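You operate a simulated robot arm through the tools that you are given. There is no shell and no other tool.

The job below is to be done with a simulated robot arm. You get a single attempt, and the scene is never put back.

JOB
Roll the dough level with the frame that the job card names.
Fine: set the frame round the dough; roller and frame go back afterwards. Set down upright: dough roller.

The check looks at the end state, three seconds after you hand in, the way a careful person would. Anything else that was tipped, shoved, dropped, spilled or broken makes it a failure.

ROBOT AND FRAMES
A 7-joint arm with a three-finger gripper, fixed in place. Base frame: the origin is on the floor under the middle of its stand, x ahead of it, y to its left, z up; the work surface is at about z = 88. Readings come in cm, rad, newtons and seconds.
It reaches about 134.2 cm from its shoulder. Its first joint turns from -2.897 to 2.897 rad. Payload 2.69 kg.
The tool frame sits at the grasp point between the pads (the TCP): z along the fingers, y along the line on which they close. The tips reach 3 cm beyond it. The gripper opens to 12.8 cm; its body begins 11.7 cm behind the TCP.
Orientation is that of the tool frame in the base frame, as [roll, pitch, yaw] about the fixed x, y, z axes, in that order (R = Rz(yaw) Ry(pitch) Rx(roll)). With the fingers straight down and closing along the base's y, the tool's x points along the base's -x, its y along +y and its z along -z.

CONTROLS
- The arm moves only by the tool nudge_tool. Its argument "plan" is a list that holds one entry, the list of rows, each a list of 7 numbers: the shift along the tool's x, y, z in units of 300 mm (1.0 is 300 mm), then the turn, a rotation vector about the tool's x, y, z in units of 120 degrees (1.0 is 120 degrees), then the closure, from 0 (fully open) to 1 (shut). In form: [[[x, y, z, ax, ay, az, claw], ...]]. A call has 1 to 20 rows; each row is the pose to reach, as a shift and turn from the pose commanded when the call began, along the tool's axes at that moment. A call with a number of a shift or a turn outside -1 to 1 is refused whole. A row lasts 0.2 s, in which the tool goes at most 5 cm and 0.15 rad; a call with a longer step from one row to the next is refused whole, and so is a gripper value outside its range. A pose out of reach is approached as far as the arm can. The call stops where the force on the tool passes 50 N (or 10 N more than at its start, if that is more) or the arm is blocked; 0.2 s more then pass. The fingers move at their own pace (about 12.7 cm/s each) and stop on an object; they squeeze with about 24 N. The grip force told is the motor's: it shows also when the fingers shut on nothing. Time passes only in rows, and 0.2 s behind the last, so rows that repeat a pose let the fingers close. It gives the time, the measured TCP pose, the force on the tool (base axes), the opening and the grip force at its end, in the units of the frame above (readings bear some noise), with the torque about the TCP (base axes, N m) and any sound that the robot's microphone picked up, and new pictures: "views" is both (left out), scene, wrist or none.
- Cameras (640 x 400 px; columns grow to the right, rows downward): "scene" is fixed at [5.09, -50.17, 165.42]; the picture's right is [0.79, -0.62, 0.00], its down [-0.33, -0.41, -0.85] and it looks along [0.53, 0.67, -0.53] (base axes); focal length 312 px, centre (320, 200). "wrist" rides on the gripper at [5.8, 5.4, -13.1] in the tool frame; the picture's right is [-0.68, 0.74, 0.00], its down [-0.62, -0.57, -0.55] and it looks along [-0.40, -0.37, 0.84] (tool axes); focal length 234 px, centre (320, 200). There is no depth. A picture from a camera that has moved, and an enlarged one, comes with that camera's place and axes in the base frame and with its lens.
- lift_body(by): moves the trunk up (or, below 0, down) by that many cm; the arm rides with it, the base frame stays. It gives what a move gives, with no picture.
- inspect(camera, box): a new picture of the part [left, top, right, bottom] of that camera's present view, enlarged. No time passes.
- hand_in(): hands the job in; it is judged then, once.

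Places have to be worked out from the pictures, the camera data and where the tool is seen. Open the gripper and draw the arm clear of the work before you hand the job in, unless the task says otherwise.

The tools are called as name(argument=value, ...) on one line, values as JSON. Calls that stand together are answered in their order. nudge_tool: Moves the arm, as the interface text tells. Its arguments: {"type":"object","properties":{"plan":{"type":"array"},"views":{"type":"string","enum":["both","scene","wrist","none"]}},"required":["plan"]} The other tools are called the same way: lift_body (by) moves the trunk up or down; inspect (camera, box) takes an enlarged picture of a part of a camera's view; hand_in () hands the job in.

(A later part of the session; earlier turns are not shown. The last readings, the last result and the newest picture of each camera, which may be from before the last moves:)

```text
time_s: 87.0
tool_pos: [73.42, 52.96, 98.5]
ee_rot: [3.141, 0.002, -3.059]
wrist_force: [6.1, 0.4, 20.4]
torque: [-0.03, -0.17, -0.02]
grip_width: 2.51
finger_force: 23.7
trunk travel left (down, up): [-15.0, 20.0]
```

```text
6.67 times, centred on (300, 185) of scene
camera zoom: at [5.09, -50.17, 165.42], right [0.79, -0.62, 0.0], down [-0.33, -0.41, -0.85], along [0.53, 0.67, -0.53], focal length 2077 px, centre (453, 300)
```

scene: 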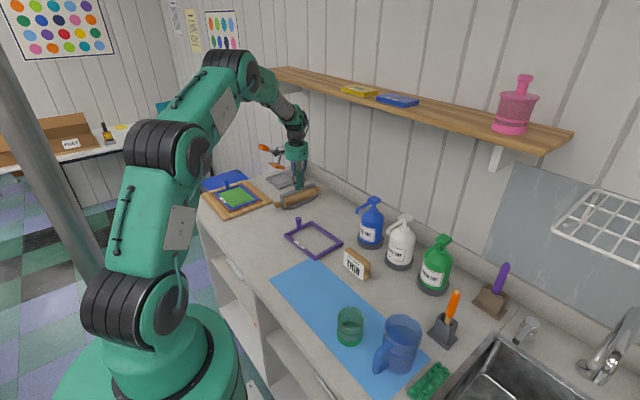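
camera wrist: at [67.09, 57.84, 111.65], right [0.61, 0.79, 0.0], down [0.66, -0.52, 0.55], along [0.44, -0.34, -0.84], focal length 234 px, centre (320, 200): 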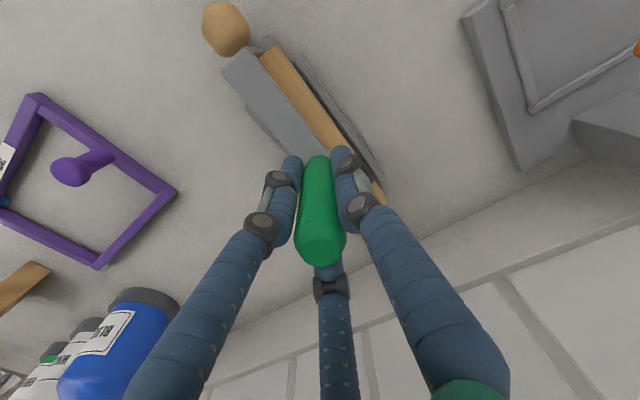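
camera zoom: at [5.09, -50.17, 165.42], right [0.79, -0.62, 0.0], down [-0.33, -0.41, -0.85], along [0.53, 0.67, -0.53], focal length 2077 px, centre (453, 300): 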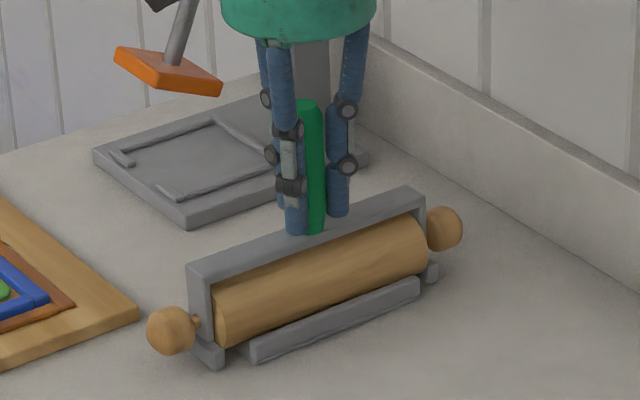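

Both ends now bear evenly and the roller matches its original place. I ease the load and open the fingers fully.

nudge_tool(plan=[[[0, 0, -0.003, 0, 0, 0, 1], [0, 0, -0.003, 0, 0, 0, 1], [0, 0, -0.003, 0, 0, 0, 0.8], [0, 0, -0.003, 0, 0, 0, 0.7], [0, 0, -0.003, 0, 0, 0, 0.5], [0, 0, -0.003, 0, 0, 0, 0.3], [0, 0, -0.003, 0, 0, 0, 0.1], [0, 0, -0.003, 0, 0, 0, 0], [0, 0, -0.003, 0, 0, 0, 0], [0, 0, -0.003, 0, 0, 0, 0]]])

inspect(camera="scene", box=[265, 155, 335, 215])

inspect(camera="wrist", box=[180, 0, 480, 280])

```text
time_s: 89.2
tool_pos: [73.43, 52.99, 98.54]
ee_rot: [-3.141, 0.0, -3.059]
wrist_force: [0.3, 0.3, 0.2]
torque: [0.03, -0.02, -0.01]
grip_width: 12.78
finger_force: 0.0
trunk travel left (down, up): [-15.0, 20.0]
camera wrist: at [67.23, 57.84, 111.46], right [0.61, 0.79, 0.0], down [0.66, -0.51, 0.55], along [0.43, -0.34, -0.84], focal length 234 px, centre (320, 200)
```

scene: 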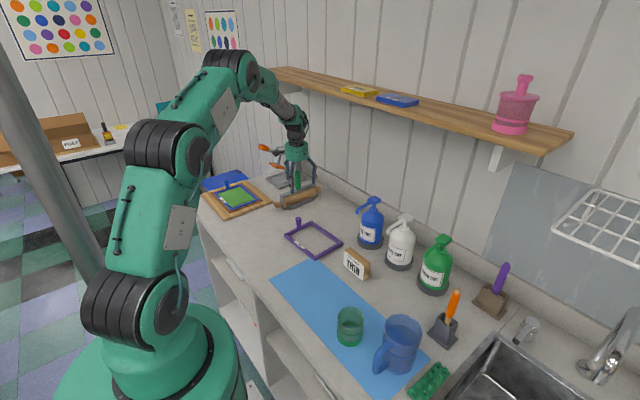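
wrist: 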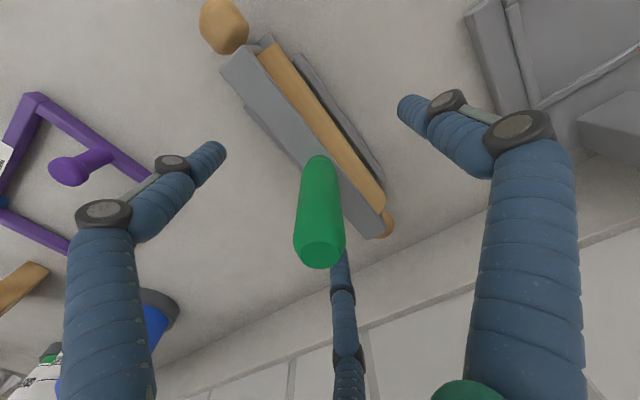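

```text
6.67 times, centred on (300, 185) of scene
camera zoom: at [5.09, -50.17, 165.42], right [0.79, -0.62, 0.0], down [-0.33, -0.41, -0.85], along [0.53, 0.67, -0.53], focal length 2077 px, centre (453, 300)
```

zoom: 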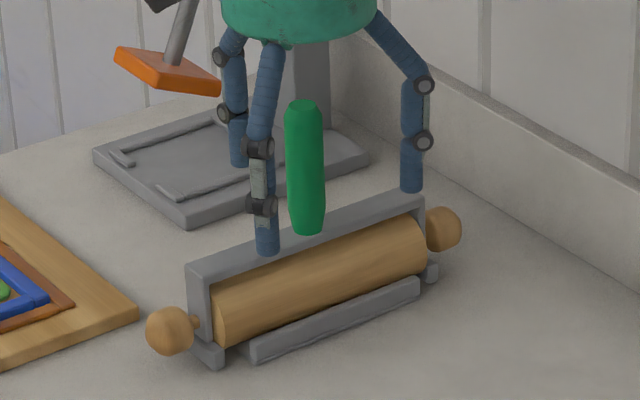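

```text
1.43 times, centred on (330, 140) of wrist
camera zoom: at [67.23, 57.84, 111.46], right [0.61, 0.79, 0.0], down [0.66, -0.51, 0.55], along [0.43, -0.34, -0.84], focal length 334 px, centre (306, 286)
```

zoom: 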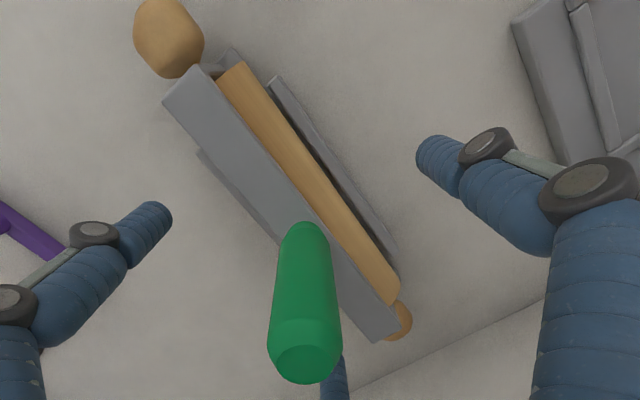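

The roller stands upright in its cradle, matching its starting place. I back out along the finger gap, the reverse of the way in.

nudge_tool(plan=[[[0.06, -0.035, 0, 0, 0, 0, 0], [0.14, -0.081, 0, 0, 0, 0, 0], [0.25, -0.144, 0, 0, 0, 0, 0], [0.36, -0.208, 0, 0, 0, 0, 0], [0.47, -0.271, 0, 0, 0, 0, 0], [0.577, -0.333, 0, 0, 0, 0, 0], [0.577, -0.333, 0, 0, 0, 0, 0]]])

inspect(camera="scene", box=[265, 155, 335, 215])

inspect(camera="scene", box=[200, 165, 290, 225])

```text
time_s: 90.8
tool_pos: [56.94, 41.63, 98.41]
ee_rot: [-3.14, 0.0, -3.061]
wrist_force: [-0.4, -0.7, -0.2]
torque: [0.04, -0.06, 0.0]
grip_width: 12.78
finger_force: 0.0
trunk travel left (down, up): [-15.0, 20.0]
camera wrist: at [50.8, 46.43, 111.37], right [0.61, 0.79, 0.0], down [0.66, -0.51, 0.55], along [0.43, -0.34, -0.84], focal length 234 px, centre (320, 200)
```

scene: 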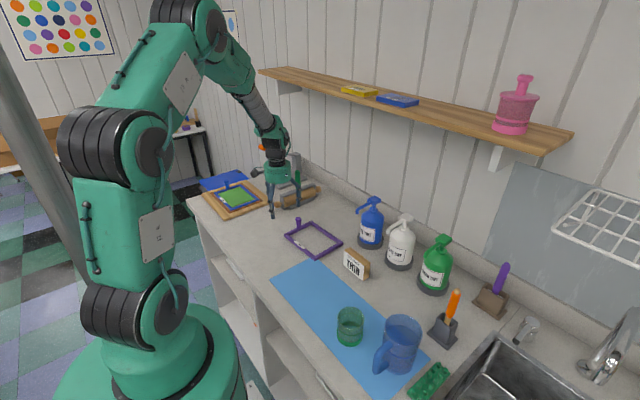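
wrist: 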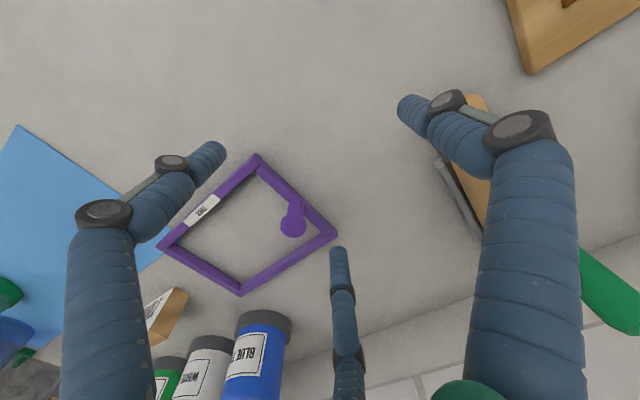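

```text
6.67 times, centred on (300, 185) of scene
camera zoom: at [5.09, -50.17, 165.42], right [0.79, -0.62, 0.0], down [-0.33, -0.41, -0.85], along [0.53, 0.67, -0.53], focal length 2077 px, centre (453, 300)
```

zoom: 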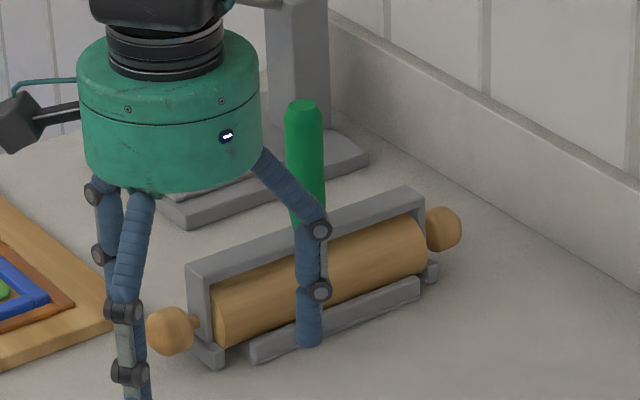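

```text
6.67 times, centred on (245, 195) of scene
camera zoom: at [5.09, -50.17, 165.42], right [0.79, -0.62, 0.0], down [-0.33, -0.41, -0.85], along [0.53, 0.67, -0.53], focal length 2077 px, centre (820, 233)
```

zoom: 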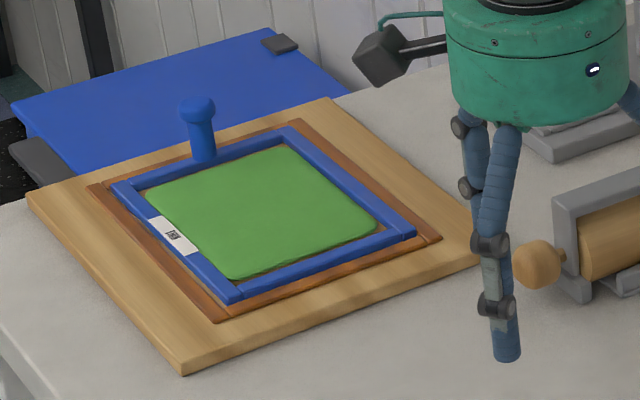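

Roller and dough look right. I raise and move back to the frame's knob on the board, turning the tool to the angle used when placing it.

nudge_tool(plan=[[[0.01, 0.02, -0.13, 0, 0, 0.005, 0.2], [0.02, 0.05, -0.27, 0, 0, 0.01, 0.4], [0.03, 0.12, -0.4, 0, 0, 0.016, 0.45], [0.045, 0.25, -0.467, 0, 0, 0.022, 0.45], [0.06, 0.39, -0.467, 0, 0, 0.028, 0.45], [0.08, 0.53, -0.467, 0, 0, 0.034, 0.45], [0.095, 0.67, -0.467, 0, 0, 0.04, 0.45], [0.112, 0.8, -0.467, 0, 0, 0.0478, 0.45], [0.112, 0.845, -0.467, 0, 0, 0.0478, 0.45], [0.112, 0.845, -0.467, 0, 0, 0.0478, 0.45]]])

inspect(camera="wrist", box=[280, 0, 560, 200])

inspect(camera="scene", box=[265, 155, 335, 215])

```text
time_s: 93.0
tool_pos: [51.55, 66.75, 112.6]
ee_rot: [3.141, -0.001, 3.122]
wrist_force: [0.2, 0.1, 0.1]
torque: [0.04, -0.01, 0.03]
grip_width: 7.04
finger_force: 0.0
trunk travel left (down, up): [-15.0, 20.0]
camera wrist: at [45.86, 72.18, 125.49], right [0.69, 0.72, 0.0], down [0.6, -0.58, 0.55], along [0.4, -0.38, -0.84], focal length 234 px, centre (320, 200)
```

scene: 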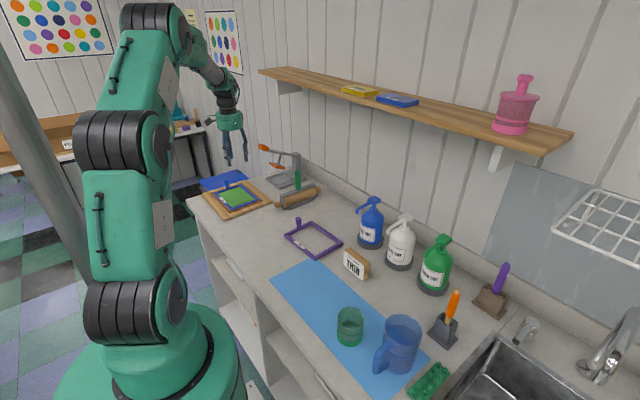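
wrist: 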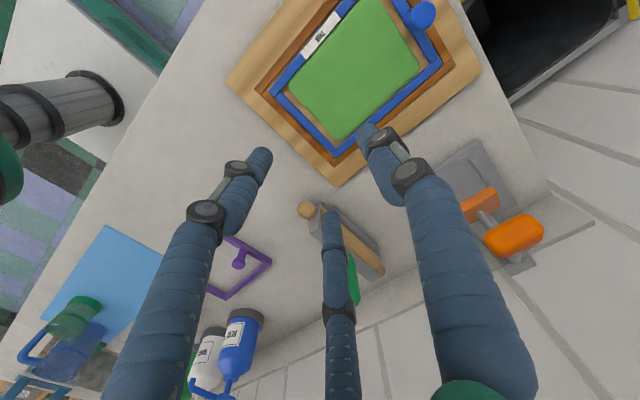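

```text
2.00 times, centred on (420, 100) of wrist
camera zoom: at [45.86, 72.18, 125.49], right [0.69, 0.72, 0.0], down [0.6, -0.58, 0.55], along [0.4, -0.38, -0.84], focal length 468 px, centre (120, 400)
```

zoom: 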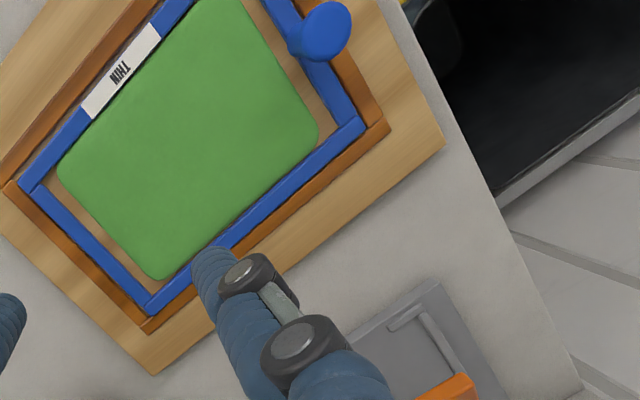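

```text
6.67 times, centred on (300, 185) of scene
camera zoom: at [5.09, -50.17, 165.42], right [0.79, -0.62, 0.0], down [-0.33, -0.41, -0.85], along [0.53, 0.67, -0.53], focal length 2077 px, centre (453, 300)
```

zoom: 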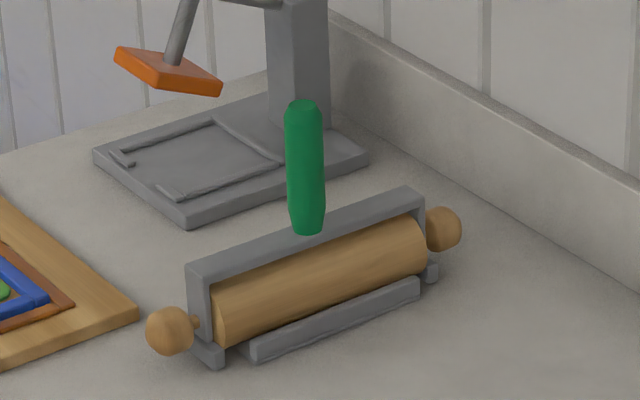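

The roller is upright and centred in its cradle. I move over the frame's knob, which I place at about (51.4, 82.1).

nudge_tool(plan=[[[0.002, 0.1, 0.02, 0, 0, 0, 0.45], [0.004, 0.22, 0.06, 0, 0, 0, 0.45], [0.006, 0.34, 0.12, 0, 0, 0, 0.45], [0.009, 0.44, 0.19, 0, 0, 0, 0.45], [0.0117, 0.51, 0.253, 0, 0, 0, 0.45], [0.0117, 0.51, 0.253, 0, 0, 0, 0.45]]])

inspect(camera="wrist", box=[170, 40, 400, 240])

```text
time_s: 94.4
tool_pos: [51.49, 81.95, 104.86]
ee_rot: [3.141, 0.0, 3.123]
wrist_force: [-0.4, -0.1, -0.3]
torque: [-0.02, -0.01, -0.03]
grip_width: 7.05
finger_force: 0.1
trunk travel left (down, up): [-15.0, 20.0]
camera wrist: at [45.72, 87.42, 117.84], right [0.69, 0.72, 0.0], down [0.6, -0.58, 0.55], along [0.4, -0.38, -0.84], focal length 234 px, centre (320, 200)
```

scene: 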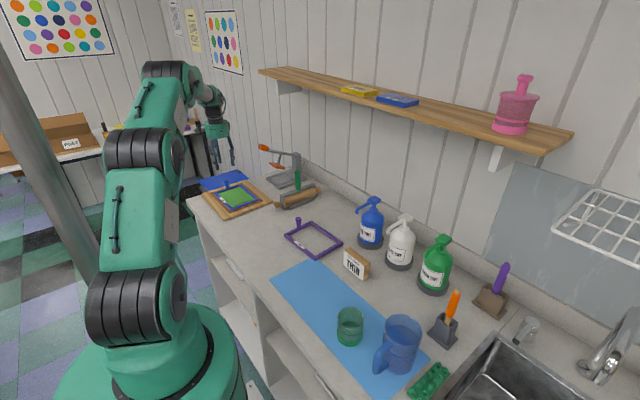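
wrist: 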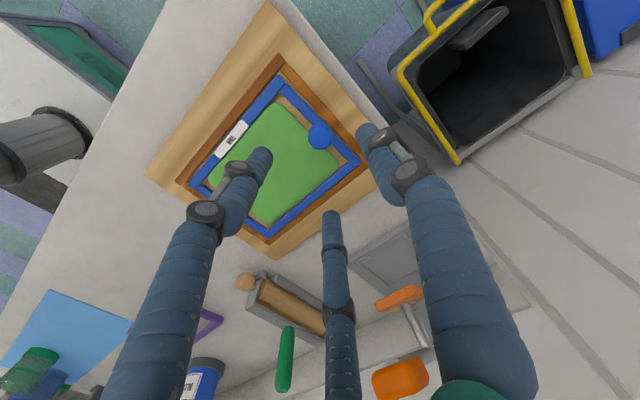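

```text
2.00 times, centred on (285, 140) of wrist
camera zoom: at [45.72, 87.42, 117.84], right [0.69, 0.72, 0.0], down [0.6, -0.58, 0.55], along [0.4, -0.38, -0.84], focal length 468 px, centre (390, 320)
```

zoom: 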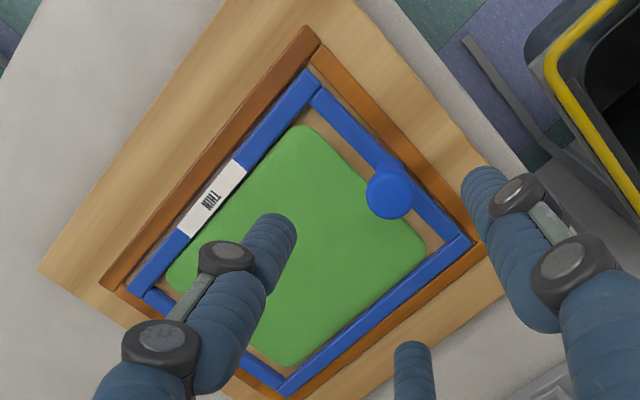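

The knob is centred under the gripper within 0.2 cm. I lower to the same height at which I released it.

nudge_tool(plan=[[[0.002, 0.003, 0.1, 0, 0, 0, 0.45], [0.0037, 0.005, 0.2, 0, 0, 0, 0.45], [0.0037, 0.005, 0.29, 0, 0, 0, 0.45], [0.0037, 0.005, 0.345, 0, 0, 0, 0.45], [0.0037, 0.005, 0.362, 0, 0, 0, 0.45], [0.0037, 0.005, 0.362, 0, 0, 0, 0.45]]])

inspect(camera="wrist", box=[220, 80, 400, 260])

inspect(camera="scene", box=[200, 165, 280, 220])

```text
time_s: 95.8
tool_pos: [51.18, 82.06, 94.14]
ee_rot: [-3.141, -0.001, 3.122]
wrist_force: [0.8, -0.5, 1.2]
torque: [0.0, 0.01, 0.0]
grip_width: 7.02
finger_force: 0.1
trunk travel left (down, up): [-15.0, 20.0]
camera wrist: at [45.54, 87.52, 107.12], right [0.69, 0.72, 0.0], down [0.6, -0.58, 0.55], along [0.4, -0.38, -0.84], focal length 234 px, centre (320, 200)
```

scene: 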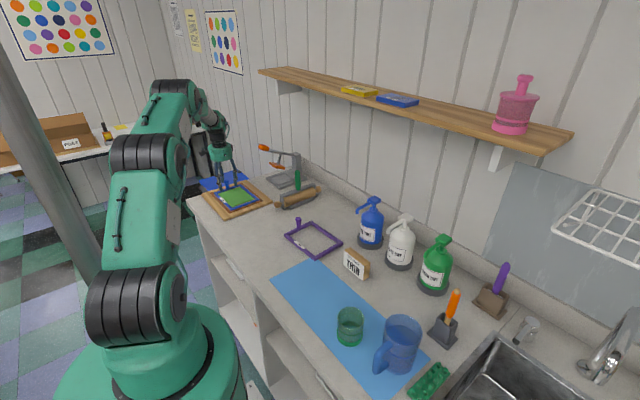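
wrist: 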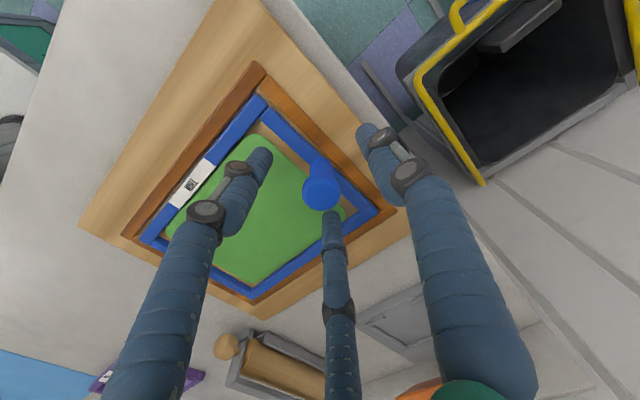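

```text
2.22 times, centred on (310, 170) of wrist
camera zoom: at [45.54, 87.52, 107.12], right [0.69, 0.72, 0.0], down [0.6, -0.58, 0.55], along [0.4, -0.38, -0.84], focal length 520 px, centre (342, 267)
```

zoom: 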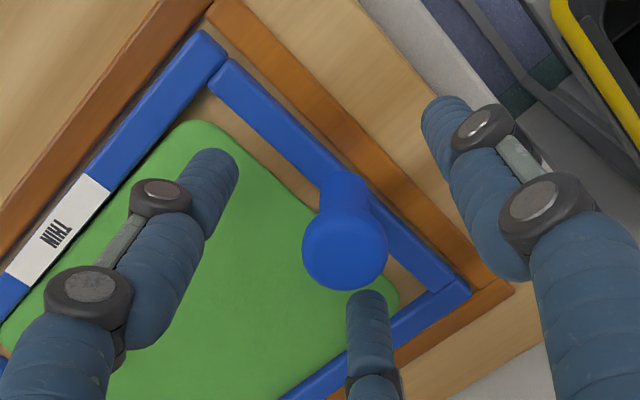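

```text
7.27 times, centred on (240, 192) of scene
camera zoom: at [5.09, -50.17, 165.42], right [0.79, -0.62, 0.0], down [-0.33, -0.41, -0.85], along [0.53, 0.67, -0.53], focal length 2265 px, centre (902, 254)
```

zoom: 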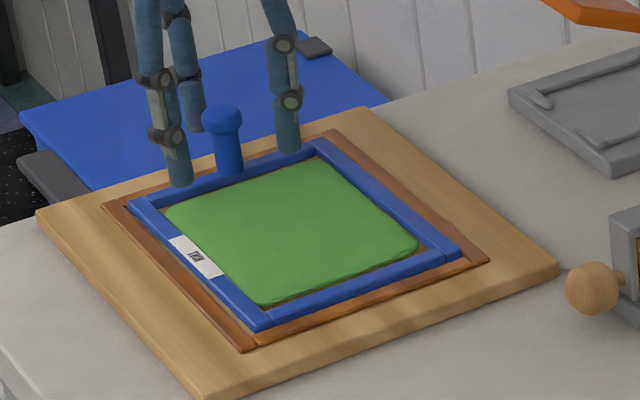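

The fingers straddle the knob and clear the dough. I close the grip.

nudge_tool(plan=[[[0, 0, 0, 0, 0, 0, 0.6], [0, 0, 0, 0, 0, 0, 0.7], [0, 0, 0, 0, 0, 0, 0.8], [0, 0, 0, 0, 0, 0, 0.9], [0, 0, 0, 0, 0, 0, 1], [0, 0, 0, 0, 0, 0, 1], [0, 0, 0, 0, 0, 0, 1]]])

inspect(camera="wrist", box=[110, 40, 400, 300])

```text
time_s: 97.4
tool_pos: [51.28, 82.12, 93.99]
ee_rot: [3.141, 0.0, 3.123]
wrist_force: [4.0, 0.6, -0.4]
torque: [0.0, -0.15, -0.1]
grip_width: 2.06
finger_force: 23.5
trunk travel left (down, up): [-15.0, 20.0]
camera wrist: at [45.57, 87.52, 107.12], right [0.69, 0.72, 0.0], down [0.6, -0.58, 0.55], along [0.4, -0.38, -0.84], focal length 234 px, centre (320, 200)
```

scene: 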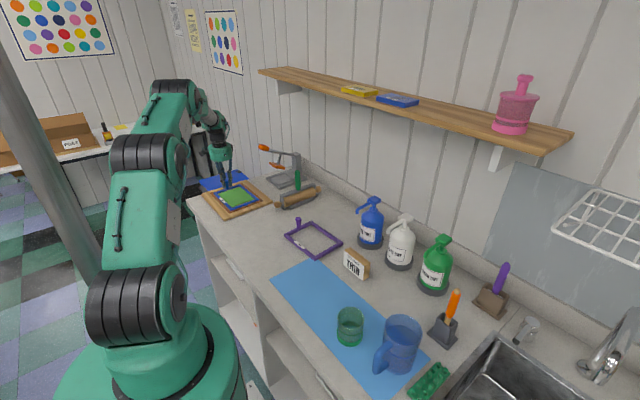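
wrist: 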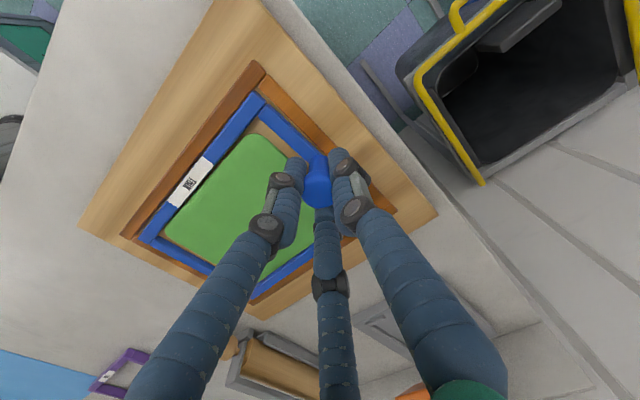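

```text
1.54 times, centred on (255, 170) of wrist
camera zoom: at [45.57, 87.52, 107.12], right [0.69, 0.72, 0.0], down [0.6, -0.58, 0.55], along [0.4, -0.38, -0.84], focal length 360 px, centre (420, 246)
```

zoom: 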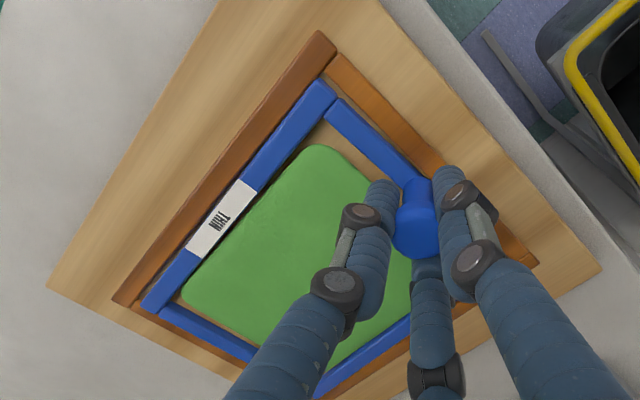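

Gripped at 2.06 cm as before. I relieve the small side load by +0.1 cm in x, then lift the frame slowly straight up.

nudge_tool(plan=[[[-0.0033, 0, 0, 0, 0, 0, 1], [-0.0033, 0, -0.01, 0, 0, 0, 1], [-0.0033, 0, -0.025, 0, 0, 0, 1], [-0.0033, 0, -0.045, 0, 0, 0, 1], [-0.0033, 0, -0.07, 0, 0, 0, 1], [-0.0033, 0, -0.1, 0, 0, 0, 1], [-0.0033, 0, -0.14, 0, 0, 0, 1], [-0.0033, 0, -0.19, 0, 0, 0, 1], [-0.0033, 0, -0.24, 0, 0, 0, 1], [-0.0033, 0, -0.3, 0, 0, 0, 1], [-0.0033, 0, -0.36, 0, 0, 0, 1], [-0.0033, 0, -0.36, 0, 0, 0, 1]]])

inspect(camera="wrist", box=[110, 20, 400, 300])

inspect(camera="scene", box=[200, 150, 290, 220])

```text
time_s: 100.0
tool_pos: [51.41, 82.06, 105.0]
ee_rot: [-3.141, 0.0, 3.12]
wrist_force: [-0.9, -1.0, -1.7]
torque: [0.08, 0.02, 0.01]
grip_width: 2.04
finger_force: 23.7
trunk travel left (down, up): [-15.0, 20.0]
camera wrist: at [45.73, 87.53, 117.93], right [0.69, 0.72, 0.0], down [0.6, -0.58, 0.55], along [0.4, -0.38, -0.84], focal length 234 px, centre (320, 200)
```

scene: 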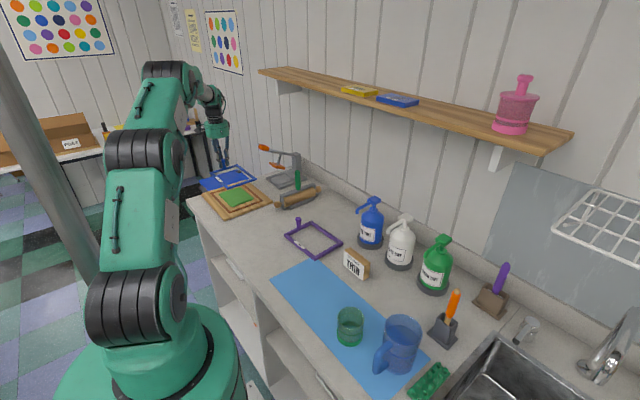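
wrist: 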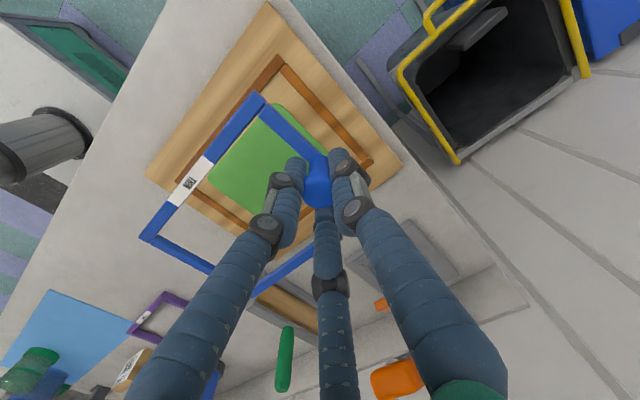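

```text
1.43 times, centred on (255, 160) of wrist
camera zoom: at [45.73, 87.53, 117.93], right [0.69, 0.72, 0.0], down [0.6, -0.58, 0.55], along [0.4, -0.38, -0.84], focal length 334 px, centre (413, 257)
```

zoom: 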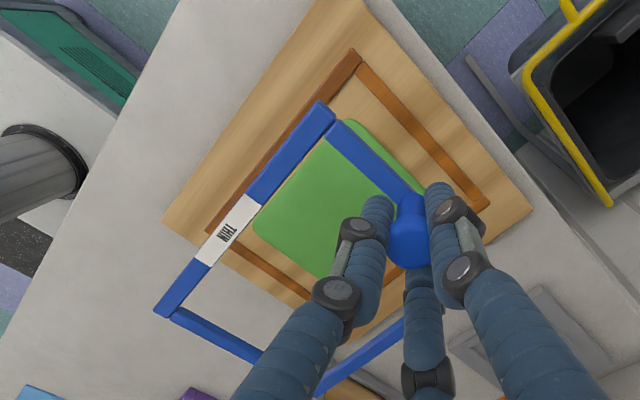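

```text
5.71 times, centred on (245, 185) of scene
camera zoom: at [5.09, -50.17, 165.42], right [0.79, -0.62, 0.0], down [-0.33, -0.41, -0.85], along [0.53, 0.67, -0.53], focal length 1780 px, centre (749, 286)
```

zoom: 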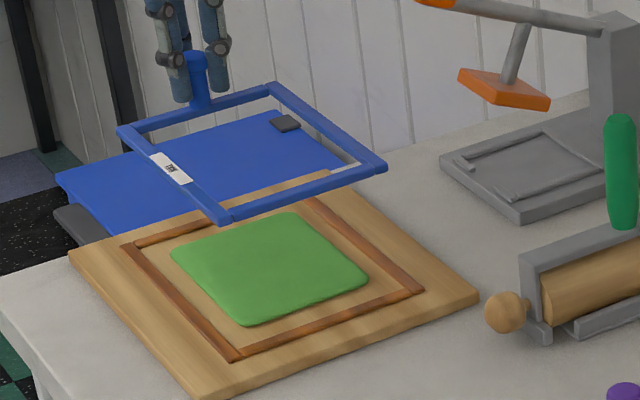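

The frame lifted off cleanly and the dough stays flat on the board. The frame sits about 2.2° CCW in the grip compared with before, so I'll set the tool yaw to about 3.009 to restore its original skew. I carry it back over the counter in two moves.

nudge_tool(plan=[[[0.004, -0.05, 0, 0, 0, 0.005, 1], [0.011, -0.14, 0, 0, 0, 0.012, 1], [0.02, -0.25, 0, 0, 0, 0.019, 1], [0.03, -0.36, 0, 0, 0, 0.026, 1], [0.039, -0.47, 0, 0, 0, 0.033, 1], [0.048, -0.58, 0, 0, 0, 0.04, 1], [0.057, -0.69, 0, 0, 0, 0.047, 1], [0.063, -0.77, 0, 0, 0, 0.053, 1], [0.066, -0.8017, 0, 0, 0, 0.053, 1], [0.066, -0.8017, 0, 0, 0, 0.053, 1]]], views="scene")

```text
time_s: 102.2
tool_pos: [49.13, 58.11, 104.73]
ee_rot: [3.141, -0.001, 3.013]
wrist_force: [0.3, -0.1, -1.4]
torque: [0.1, -0.06, -0.01]
grip_width: 2.06
finger_force: 23.8
trunk travel left (down, up): [-15.0, 20.0]
```

scene: 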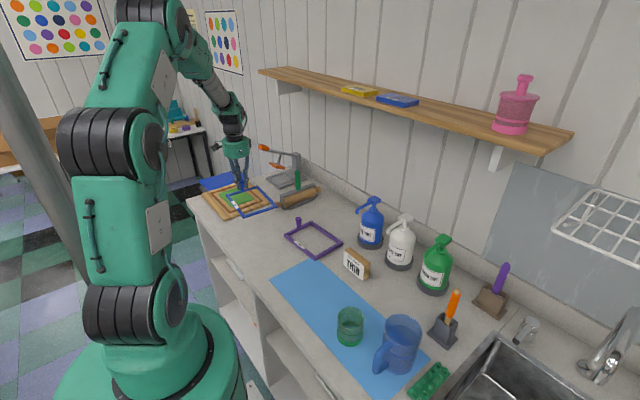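

Second half of the carry, to over its original place near (46.4, 35.4).

nudge_tool(plan=[[[-0.0005, -0.05, 0, 0, 0, 0, 1], [-0.0015, -0.14, 0, 0, 0, 0, 1], [-0.003, -0.25, 0, 0, 0, 0, 1], [-0.004, -0.36, 0, 0, 0, 0, 1], [-0.005, -0.47, 0, 0, 0, 0, 1], [-0.0065, -0.58, 0, 0, 0, 0, 1], [-0.0075, -0.68, 0, 0, 0, 0, 1], [-0.0085, -0.74, 0, 0, 0, 0, 1], [-0.0085, -0.762, 0, 0, 0, 0, 1], [-0.0085, -0.762, 0, 0, 0, 0, 1]]])

inspect(camera="scene", box=[230, 200, 360, 290])

inspect(camera="wrist", box=[110, 60, 440, 300])

```text
time_s: 104.4
tool_pos: [46.41, 35.37, 104.93]
ee_rot: [3.141, 0.0, 3.009]
wrist_force: [0.0, -0.2, -1.0]
torque: [0.08, -0.02, 0.0]
grip_width: 2.09
finger_force: 24.4
trunk travel left (down, up): [-15.0, 20.0]
camera wrist: at [41.29, 41.5, 117.86], right [0.77, 0.64, 0.0], down [0.54, -0.64, 0.55], along [0.35, -0.42, -0.84], focal length 234 px, centre (320, 200)
```

scene: 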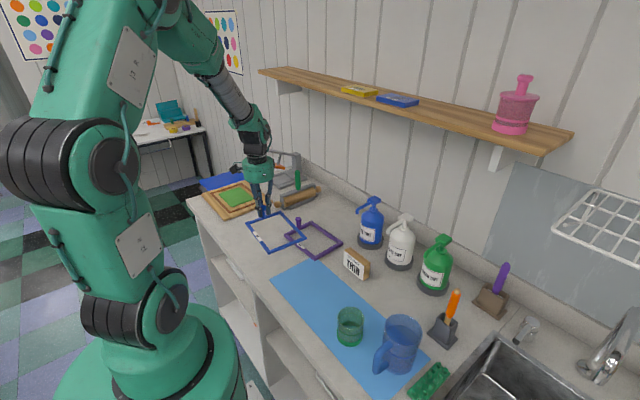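
wrist: 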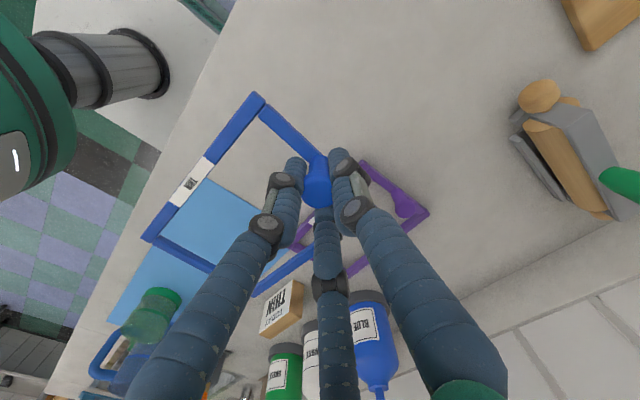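

```text
4.44 times, centred on (295, 245) of scene
camera zoom: at [5.09, -50.17, 165.42], right [0.79, -0.62, 0.0], down [-0.33, -0.41, -0.85], along [0.53, 0.67, -0.53], focal length 1384 px, centre (431, 0)
```

zoom: 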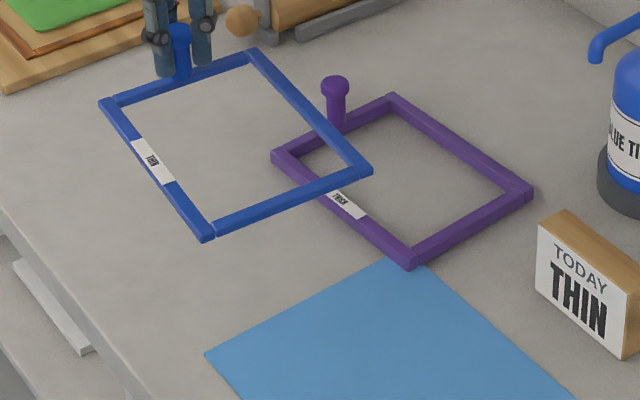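

```text
1.67 times, centred on (275, 180) of wrist
camera zoom: at [41.29, 41.5, 117.86], right [0.77, 0.64, 0.0], down [0.54, -0.64, 0.55], along [0.35, -0.42, -0.84], focal length 390 px, centre (395, 233)
```

zoom: 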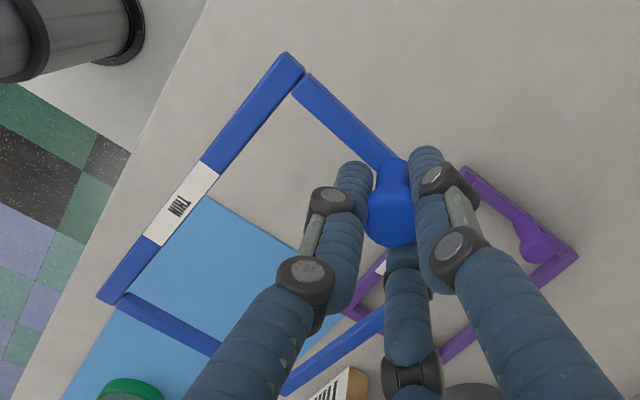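

The frame is over its old spot. I lower it to about 1 cm above the counter and compare against the pictures taken before the pick-up.

nudge_tool(plan=[[[0, 0, 0.08, 0, 0, 0, 1], [0, 0, 0.17, 0, 0, 0, 1], [0, 0, 0.25, 0, 0, 0, 1], [0, 0, 0.31, 0, 0, 0, 1], [0, 0, 0.345, 0, 0, 0, 1], [0, 0, 0.345, 0, 0, 0, 1]]])

inspect(camera="scene", box=[230, 200, 360, 290])

inspect(camera="scene", box=[240, 225, 290, 260])

inspect(camera="wrist", box=[110, 60, 440, 300])

```text
time_s: 105.8
tool_pos: [46.3, 35.33, 94.51]
ee_rot: [-3.14, 0.001, 3.014]
wrist_force: [-0.4, -0.6, -1.4]
torque: [0.06, 0.0, 0.04]
grip_width: 2.04
finger_force: 24.0
trunk travel left (down, up): [-15.0, 20.0]
camera wrist: at [41.23, 41.41, 107.47], right [0.77, 0.64, 0.0], down [0.54, -0.64, 0.55], along [0.35, -0.42, -0.84], focal length 234 px, centre (320, 200)
```

scene: 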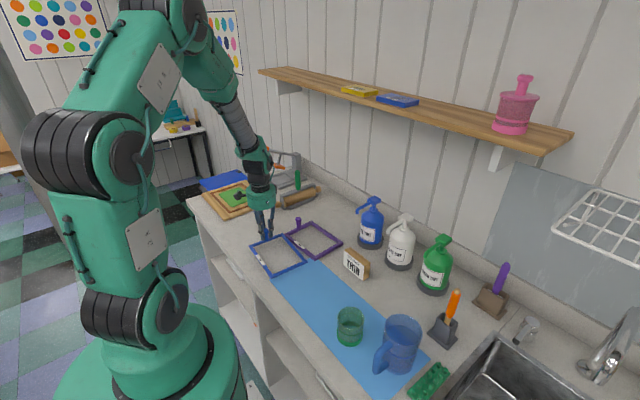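
wrist: 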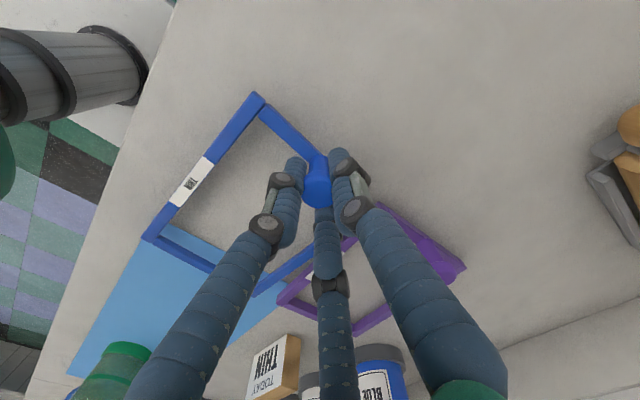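

```text
4.44 times, centred on (295, 245) of scene
camera zoom: at [5.09, -50.17, 165.42], right [0.79, -0.62, 0.0], down [-0.33, -0.41, -0.85], along [0.53, 0.67, -0.53], focal length 1384 px, centre (431, 0)
```

zoom: 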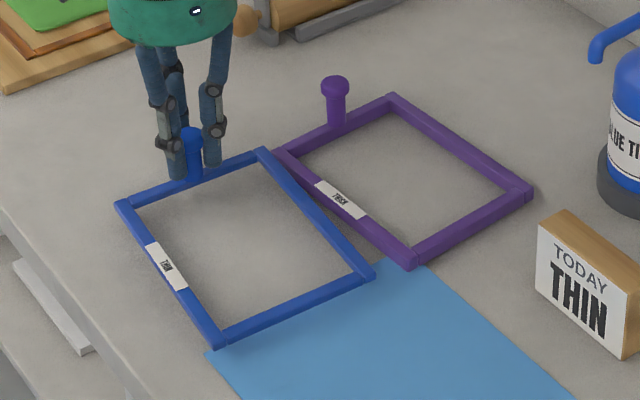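

```text
11.43 times, centred on (265, 242) of scene
camera zoom: at [5.09, -50.17, 165.42], right [0.79, -0.62, 0.0], down [-0.33, -0.41, -0.85], along [0.53, 0.67, -0.53], focal length 3560 px, centre (949, -286)
```

zoom: 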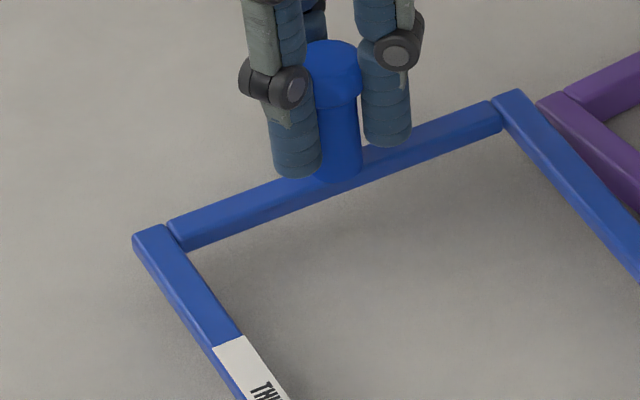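

```text
1.67 times, centred on (275, 180) of wrist
camera zoom: at [41.23, 41.41, 107.47], right [0.77, 0.64, 0.0], down [0.54, -0.64, 0.55], along [0.35, -0.42, -0.84], focal length 390 px, centre (395, 233)
```

zoom: 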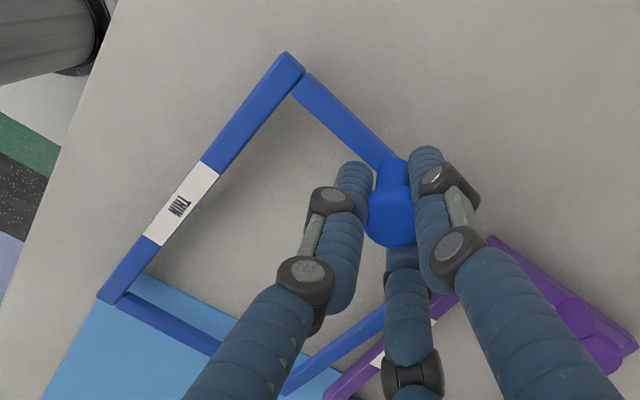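

After accounting for the remaining 1.7 cm drop, all four corners predict to within about 0.2 cm of the original picture. I lower gently to the counter.

nudge_tool(plan=[[[0, 0, 0.012, 0, 0, 0, 1], [0, 0, 0.024, 0, 0, 0, 1], [0, 0, 0.036, 0, 0, 0, 1], [0, 0, 0.044, 0, 0, 0, 1], [0, 0, 0.05, 0, 0, 0, 1], [0, 0, 0.05, 0, 0, 0, 1]]])

inspect(camera="scene", box=[230, 200, 360, 290])

inspect(camera="scene", box=[240, 225, 290, 260])

```text
time_s: 107.2
tool_pos: [46.25, 35.45, 92.95]
ee_rot: [-3.141, 0.001, 3.011]
wrist_force: [-1.0, 2.3, 1.8]
torque: [-0.27, -0.15, 0.03]
grip_width: 2.06
finger_force: 24.1
trunk travel left (down, up): [-15.0, 20.0]
camera wrist: at [41.25, 41.44, 105.95], right [0.77, 0.64, 0.0], down [0.54, -0.64, 0.55], along [0.35, -0.42, -0.84], focal length 234 px, centre (320, 200)
```

scene: 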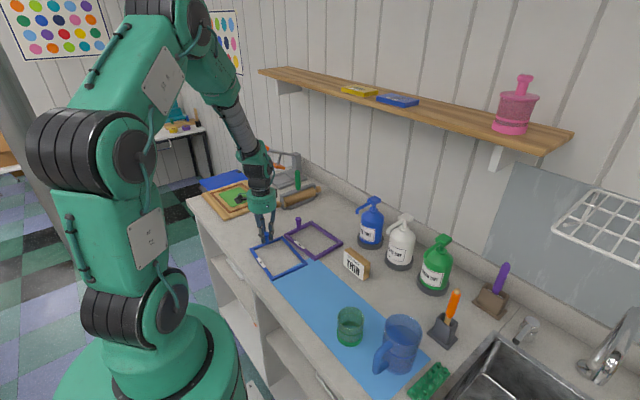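
wrist: 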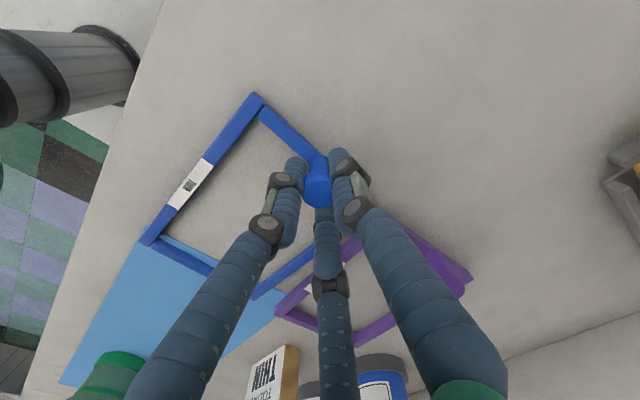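

```text
4.44 times, centred on (295, 245) of scene
camera zoom: at [5.09, -50.17, 165.42], right [0.79, -0.62, 0.0], down [-0.33, -0.41, -0.85], along [0.53, 0.67, -0.53], focal length 1384 px, centre (431, 0)
```

zoom: 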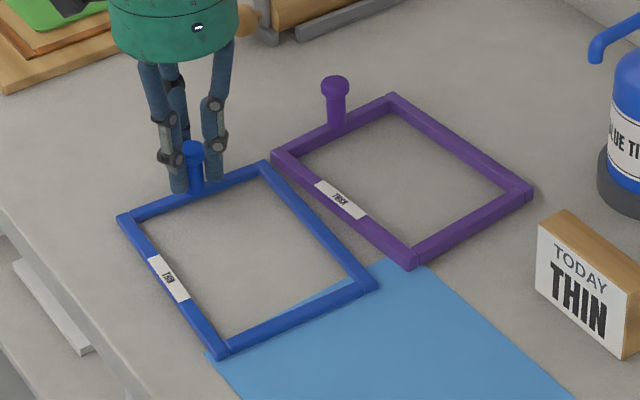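

```text
11.43 times, centred on (265, 242) of scene
camera zoom: at [5.09, -50.17, 165.42], right [0.79, -0.62, 0.0], down [-0.33, -0.41, -0.85], along [0.53, 0.67, -0.53], focal length 3560 px, centre (949, -286)
```

zoom: 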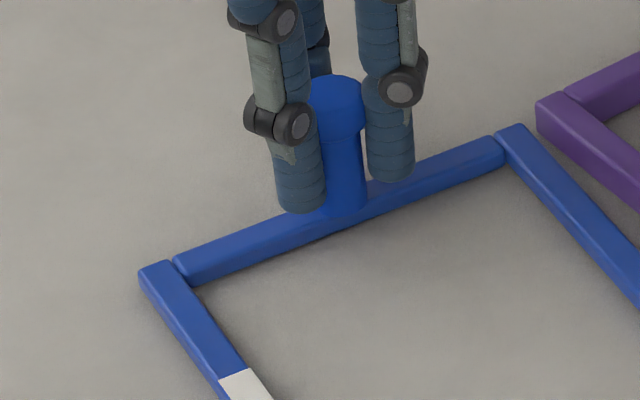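

The near end is down and the knob end about 0.15 cm up; corners match the original within 0.2 cm. I lower the last bit and release.

nudge_tool(plan=[[[0, 0, 0.003, 0, 0, 0, 1], [0, 0, 0.006, 0, 0, 0, 1], [0, 0, 0.006, 0, 0, 0, 1], [0, 0, 0.005, 0, 0, 0, 0.8], [0, 0, 0.004, 0, 0, 0, 0.7], [0, 0, 0.004, 0, 0, 0, 0.5], [0, 0, 0.004, 0, 0, 0, 0.45], [0, 0, 0.004, 0, 0, 0, 0.45]]])

inspect(camera="scene", box=[230, 200, 360, 290])

inspect(camera="scene", box=[240, 225, 290, 260])

```text
time_s: 109.0
tool_pos: [46.32, 35.43, 92.81]
ee_rot: [-3.142, 0.0, 3.011]
wrist_force: [0.5, 0.4, 0.2]
torque: [0.0, 0.04, -0.02]
grip_width: 7.03
finger_force: 0.0
trunk travel left (down, up): [-15.0, 20.0]
camera wrist: at [41.28, 41.47, 105.82], right [0.77, 0.64, 0.0], down [0.54, -0.64, 0.55], along [0.35, -0.42, -0.84], focal length 234 px, centre (320, 200)
```

scene: 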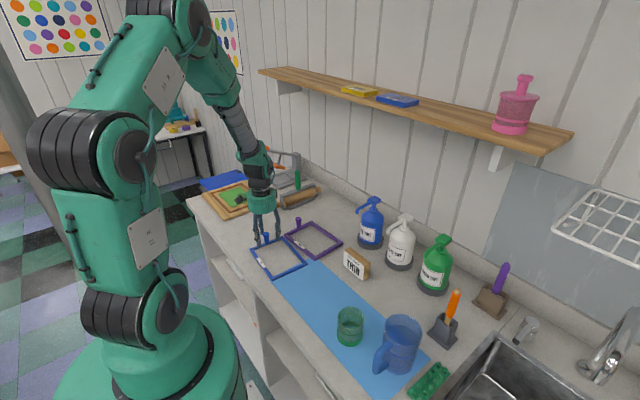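
wrist: 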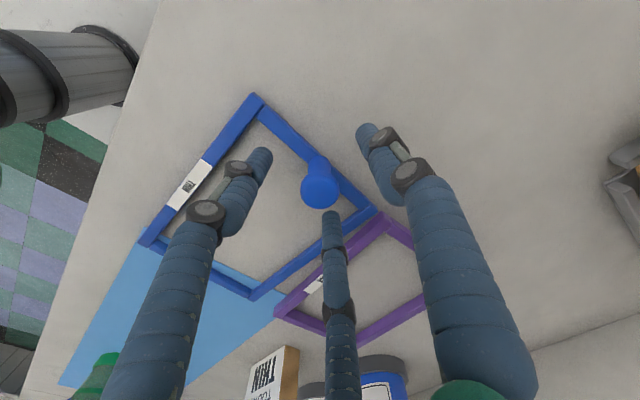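

```text
4.44 times, centred on (295, 245) of scene
camera zoom: at [5.09, -50.17, 165.42], right [0.79, -0.62, 0.0], down [-0.33, -0.41, -0.85], along [0.53, 0.67, -0.53], focal length 1384 px, centre (431, 0)
```

zoom: 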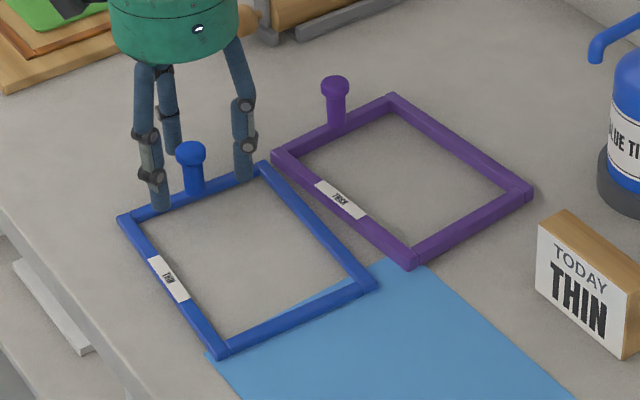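

```text
11.43 times, centred on (265, 242) of scene
camera zoom: at [5.09, -50.17, 165.42], right [0.79, -0.62, 0.0], down [-0.33, -0.41, -0.85], along [0.53, 0.67, -0.53], focal length 3560 px, centre (949, -286)
```

zoom: 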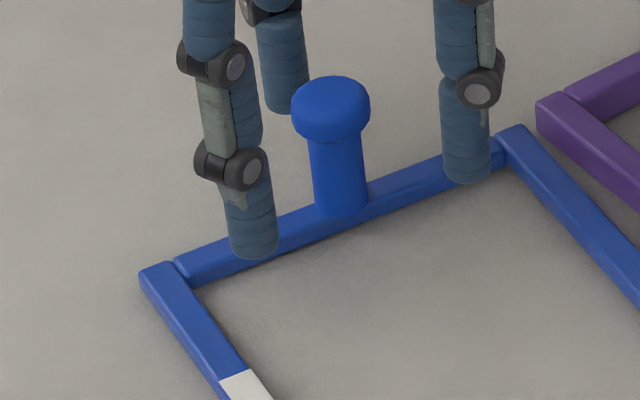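

The frame is back within about 0.15 cm of its original place. I raise straight up and draw the arm clear, back to its starting position with the gripper open.

nudge_tool(plan=[[[0, 0, -0.08, 0, 0, 0, 0.45], [0, 0, -0.2, 0, 0, 0, 0.45], [0, 0, -0.34, 0, 0, 0, 0.45], [0, 0, -0.48, 0, 0, 0, 0.3], [0, 0, -0.62, 0, 0, 0, 0.1], [0, 0, -0.76, 0, 0, 0, 0], [0, 0, -0.9, 0, 0, -0.02, 0], [0, 0, -1.0, 0, 0, -0.04, 0], [0, 0, -1.0, 0, 0, -0.06, 0]]])

inspect(camera="scene", box=[190, 140, 350, 240])

inspect(camera="scene", box=[230, 200, 360, 290])

inspect(camera="scene", box=[195, 170, 285, 225])

```text
time_s: 111.0
tool_pos: [46.25, 35.36, 122.92]
ee_rot: [3.141, -0.001, 3.139]
wrist_force: [-0.1, -0.1, 0.0]
torque: [0.04, 0.01, 0.06]
grip_width: 12.83
finger_force: 0.1
trunk travel left (down, up): [-15.0, 20.0]
camera wrist: at [40.5, 40.71, 135.82], right [0.68, 0.73, 0.0], down [0.61, -0.57, 0.55], along [0.4, -0.37, -0.84], focal length 234 px, centre (320, 200)
```

scene: 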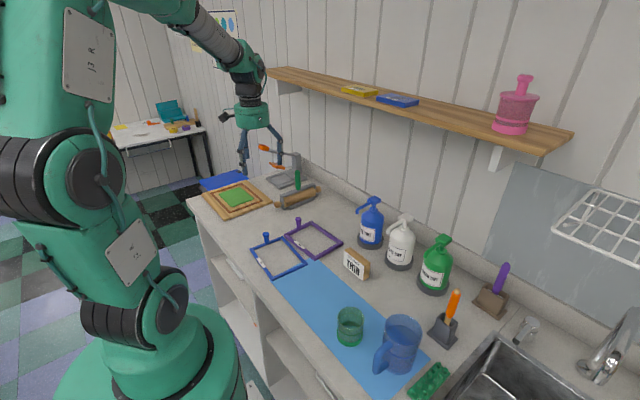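
wrist: 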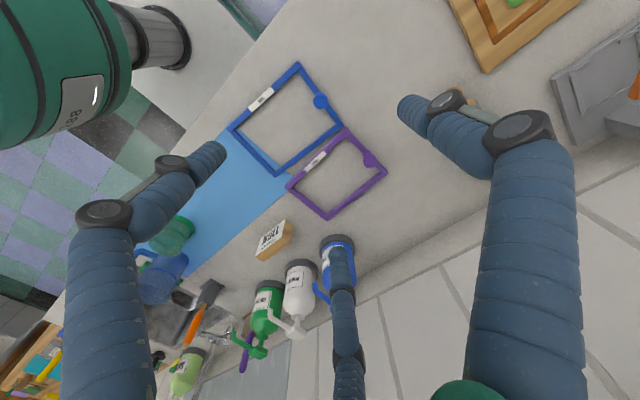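

```text
4.00 times, centred on (270, 190) of scene
camera zoom: at [5.09, -50.17, 165.42], right [0.79, -0.62, 0.0], down [-0.33, -0.41, -0.85], along [0.53, 0.67, -0.53], focal length 1246 px, centre (520, 240)
```

zoom: 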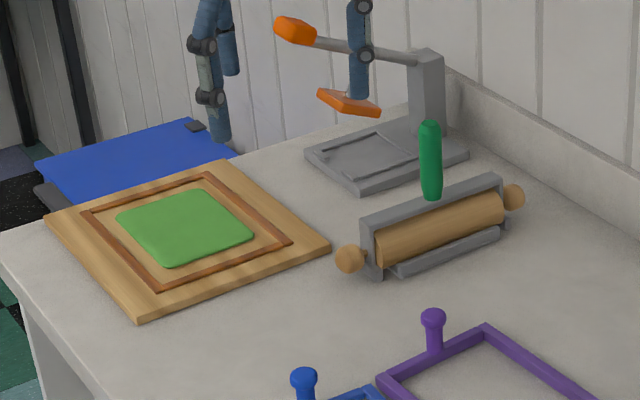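

```text
4.44 times, centred on (295, 245) of scene
camera zoom: at [5.09, -50.17, 165.42], right [0.79, -0.62, 0.0], down [-0.33, -0.41, -0.85], along [0.53, 0.67, -0.53], focal length 1384 px, centre (431, 0)
```

zoom: 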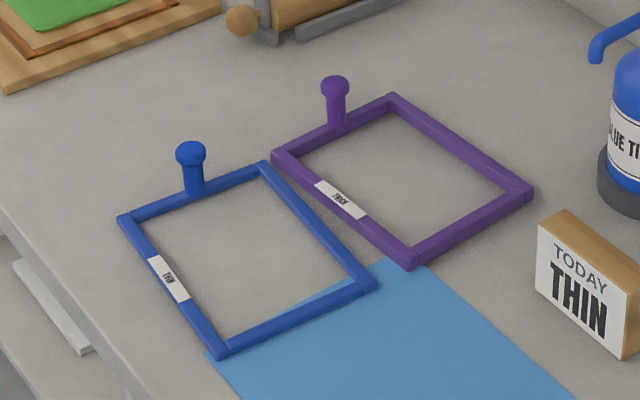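

```text
7.11 times, centred on (240, 198) of scene
camera zoom: at [5.09, -50.17, 165.42], right [0.79, -0.62, 0.0], down [-0.33, -0.41, -0.85], along [0.53, 0.67, -0.53], focal length 2215 px, centre (889, 218)
```

zoom: 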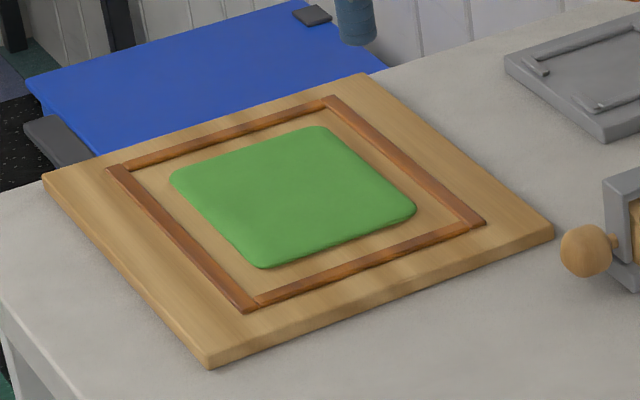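

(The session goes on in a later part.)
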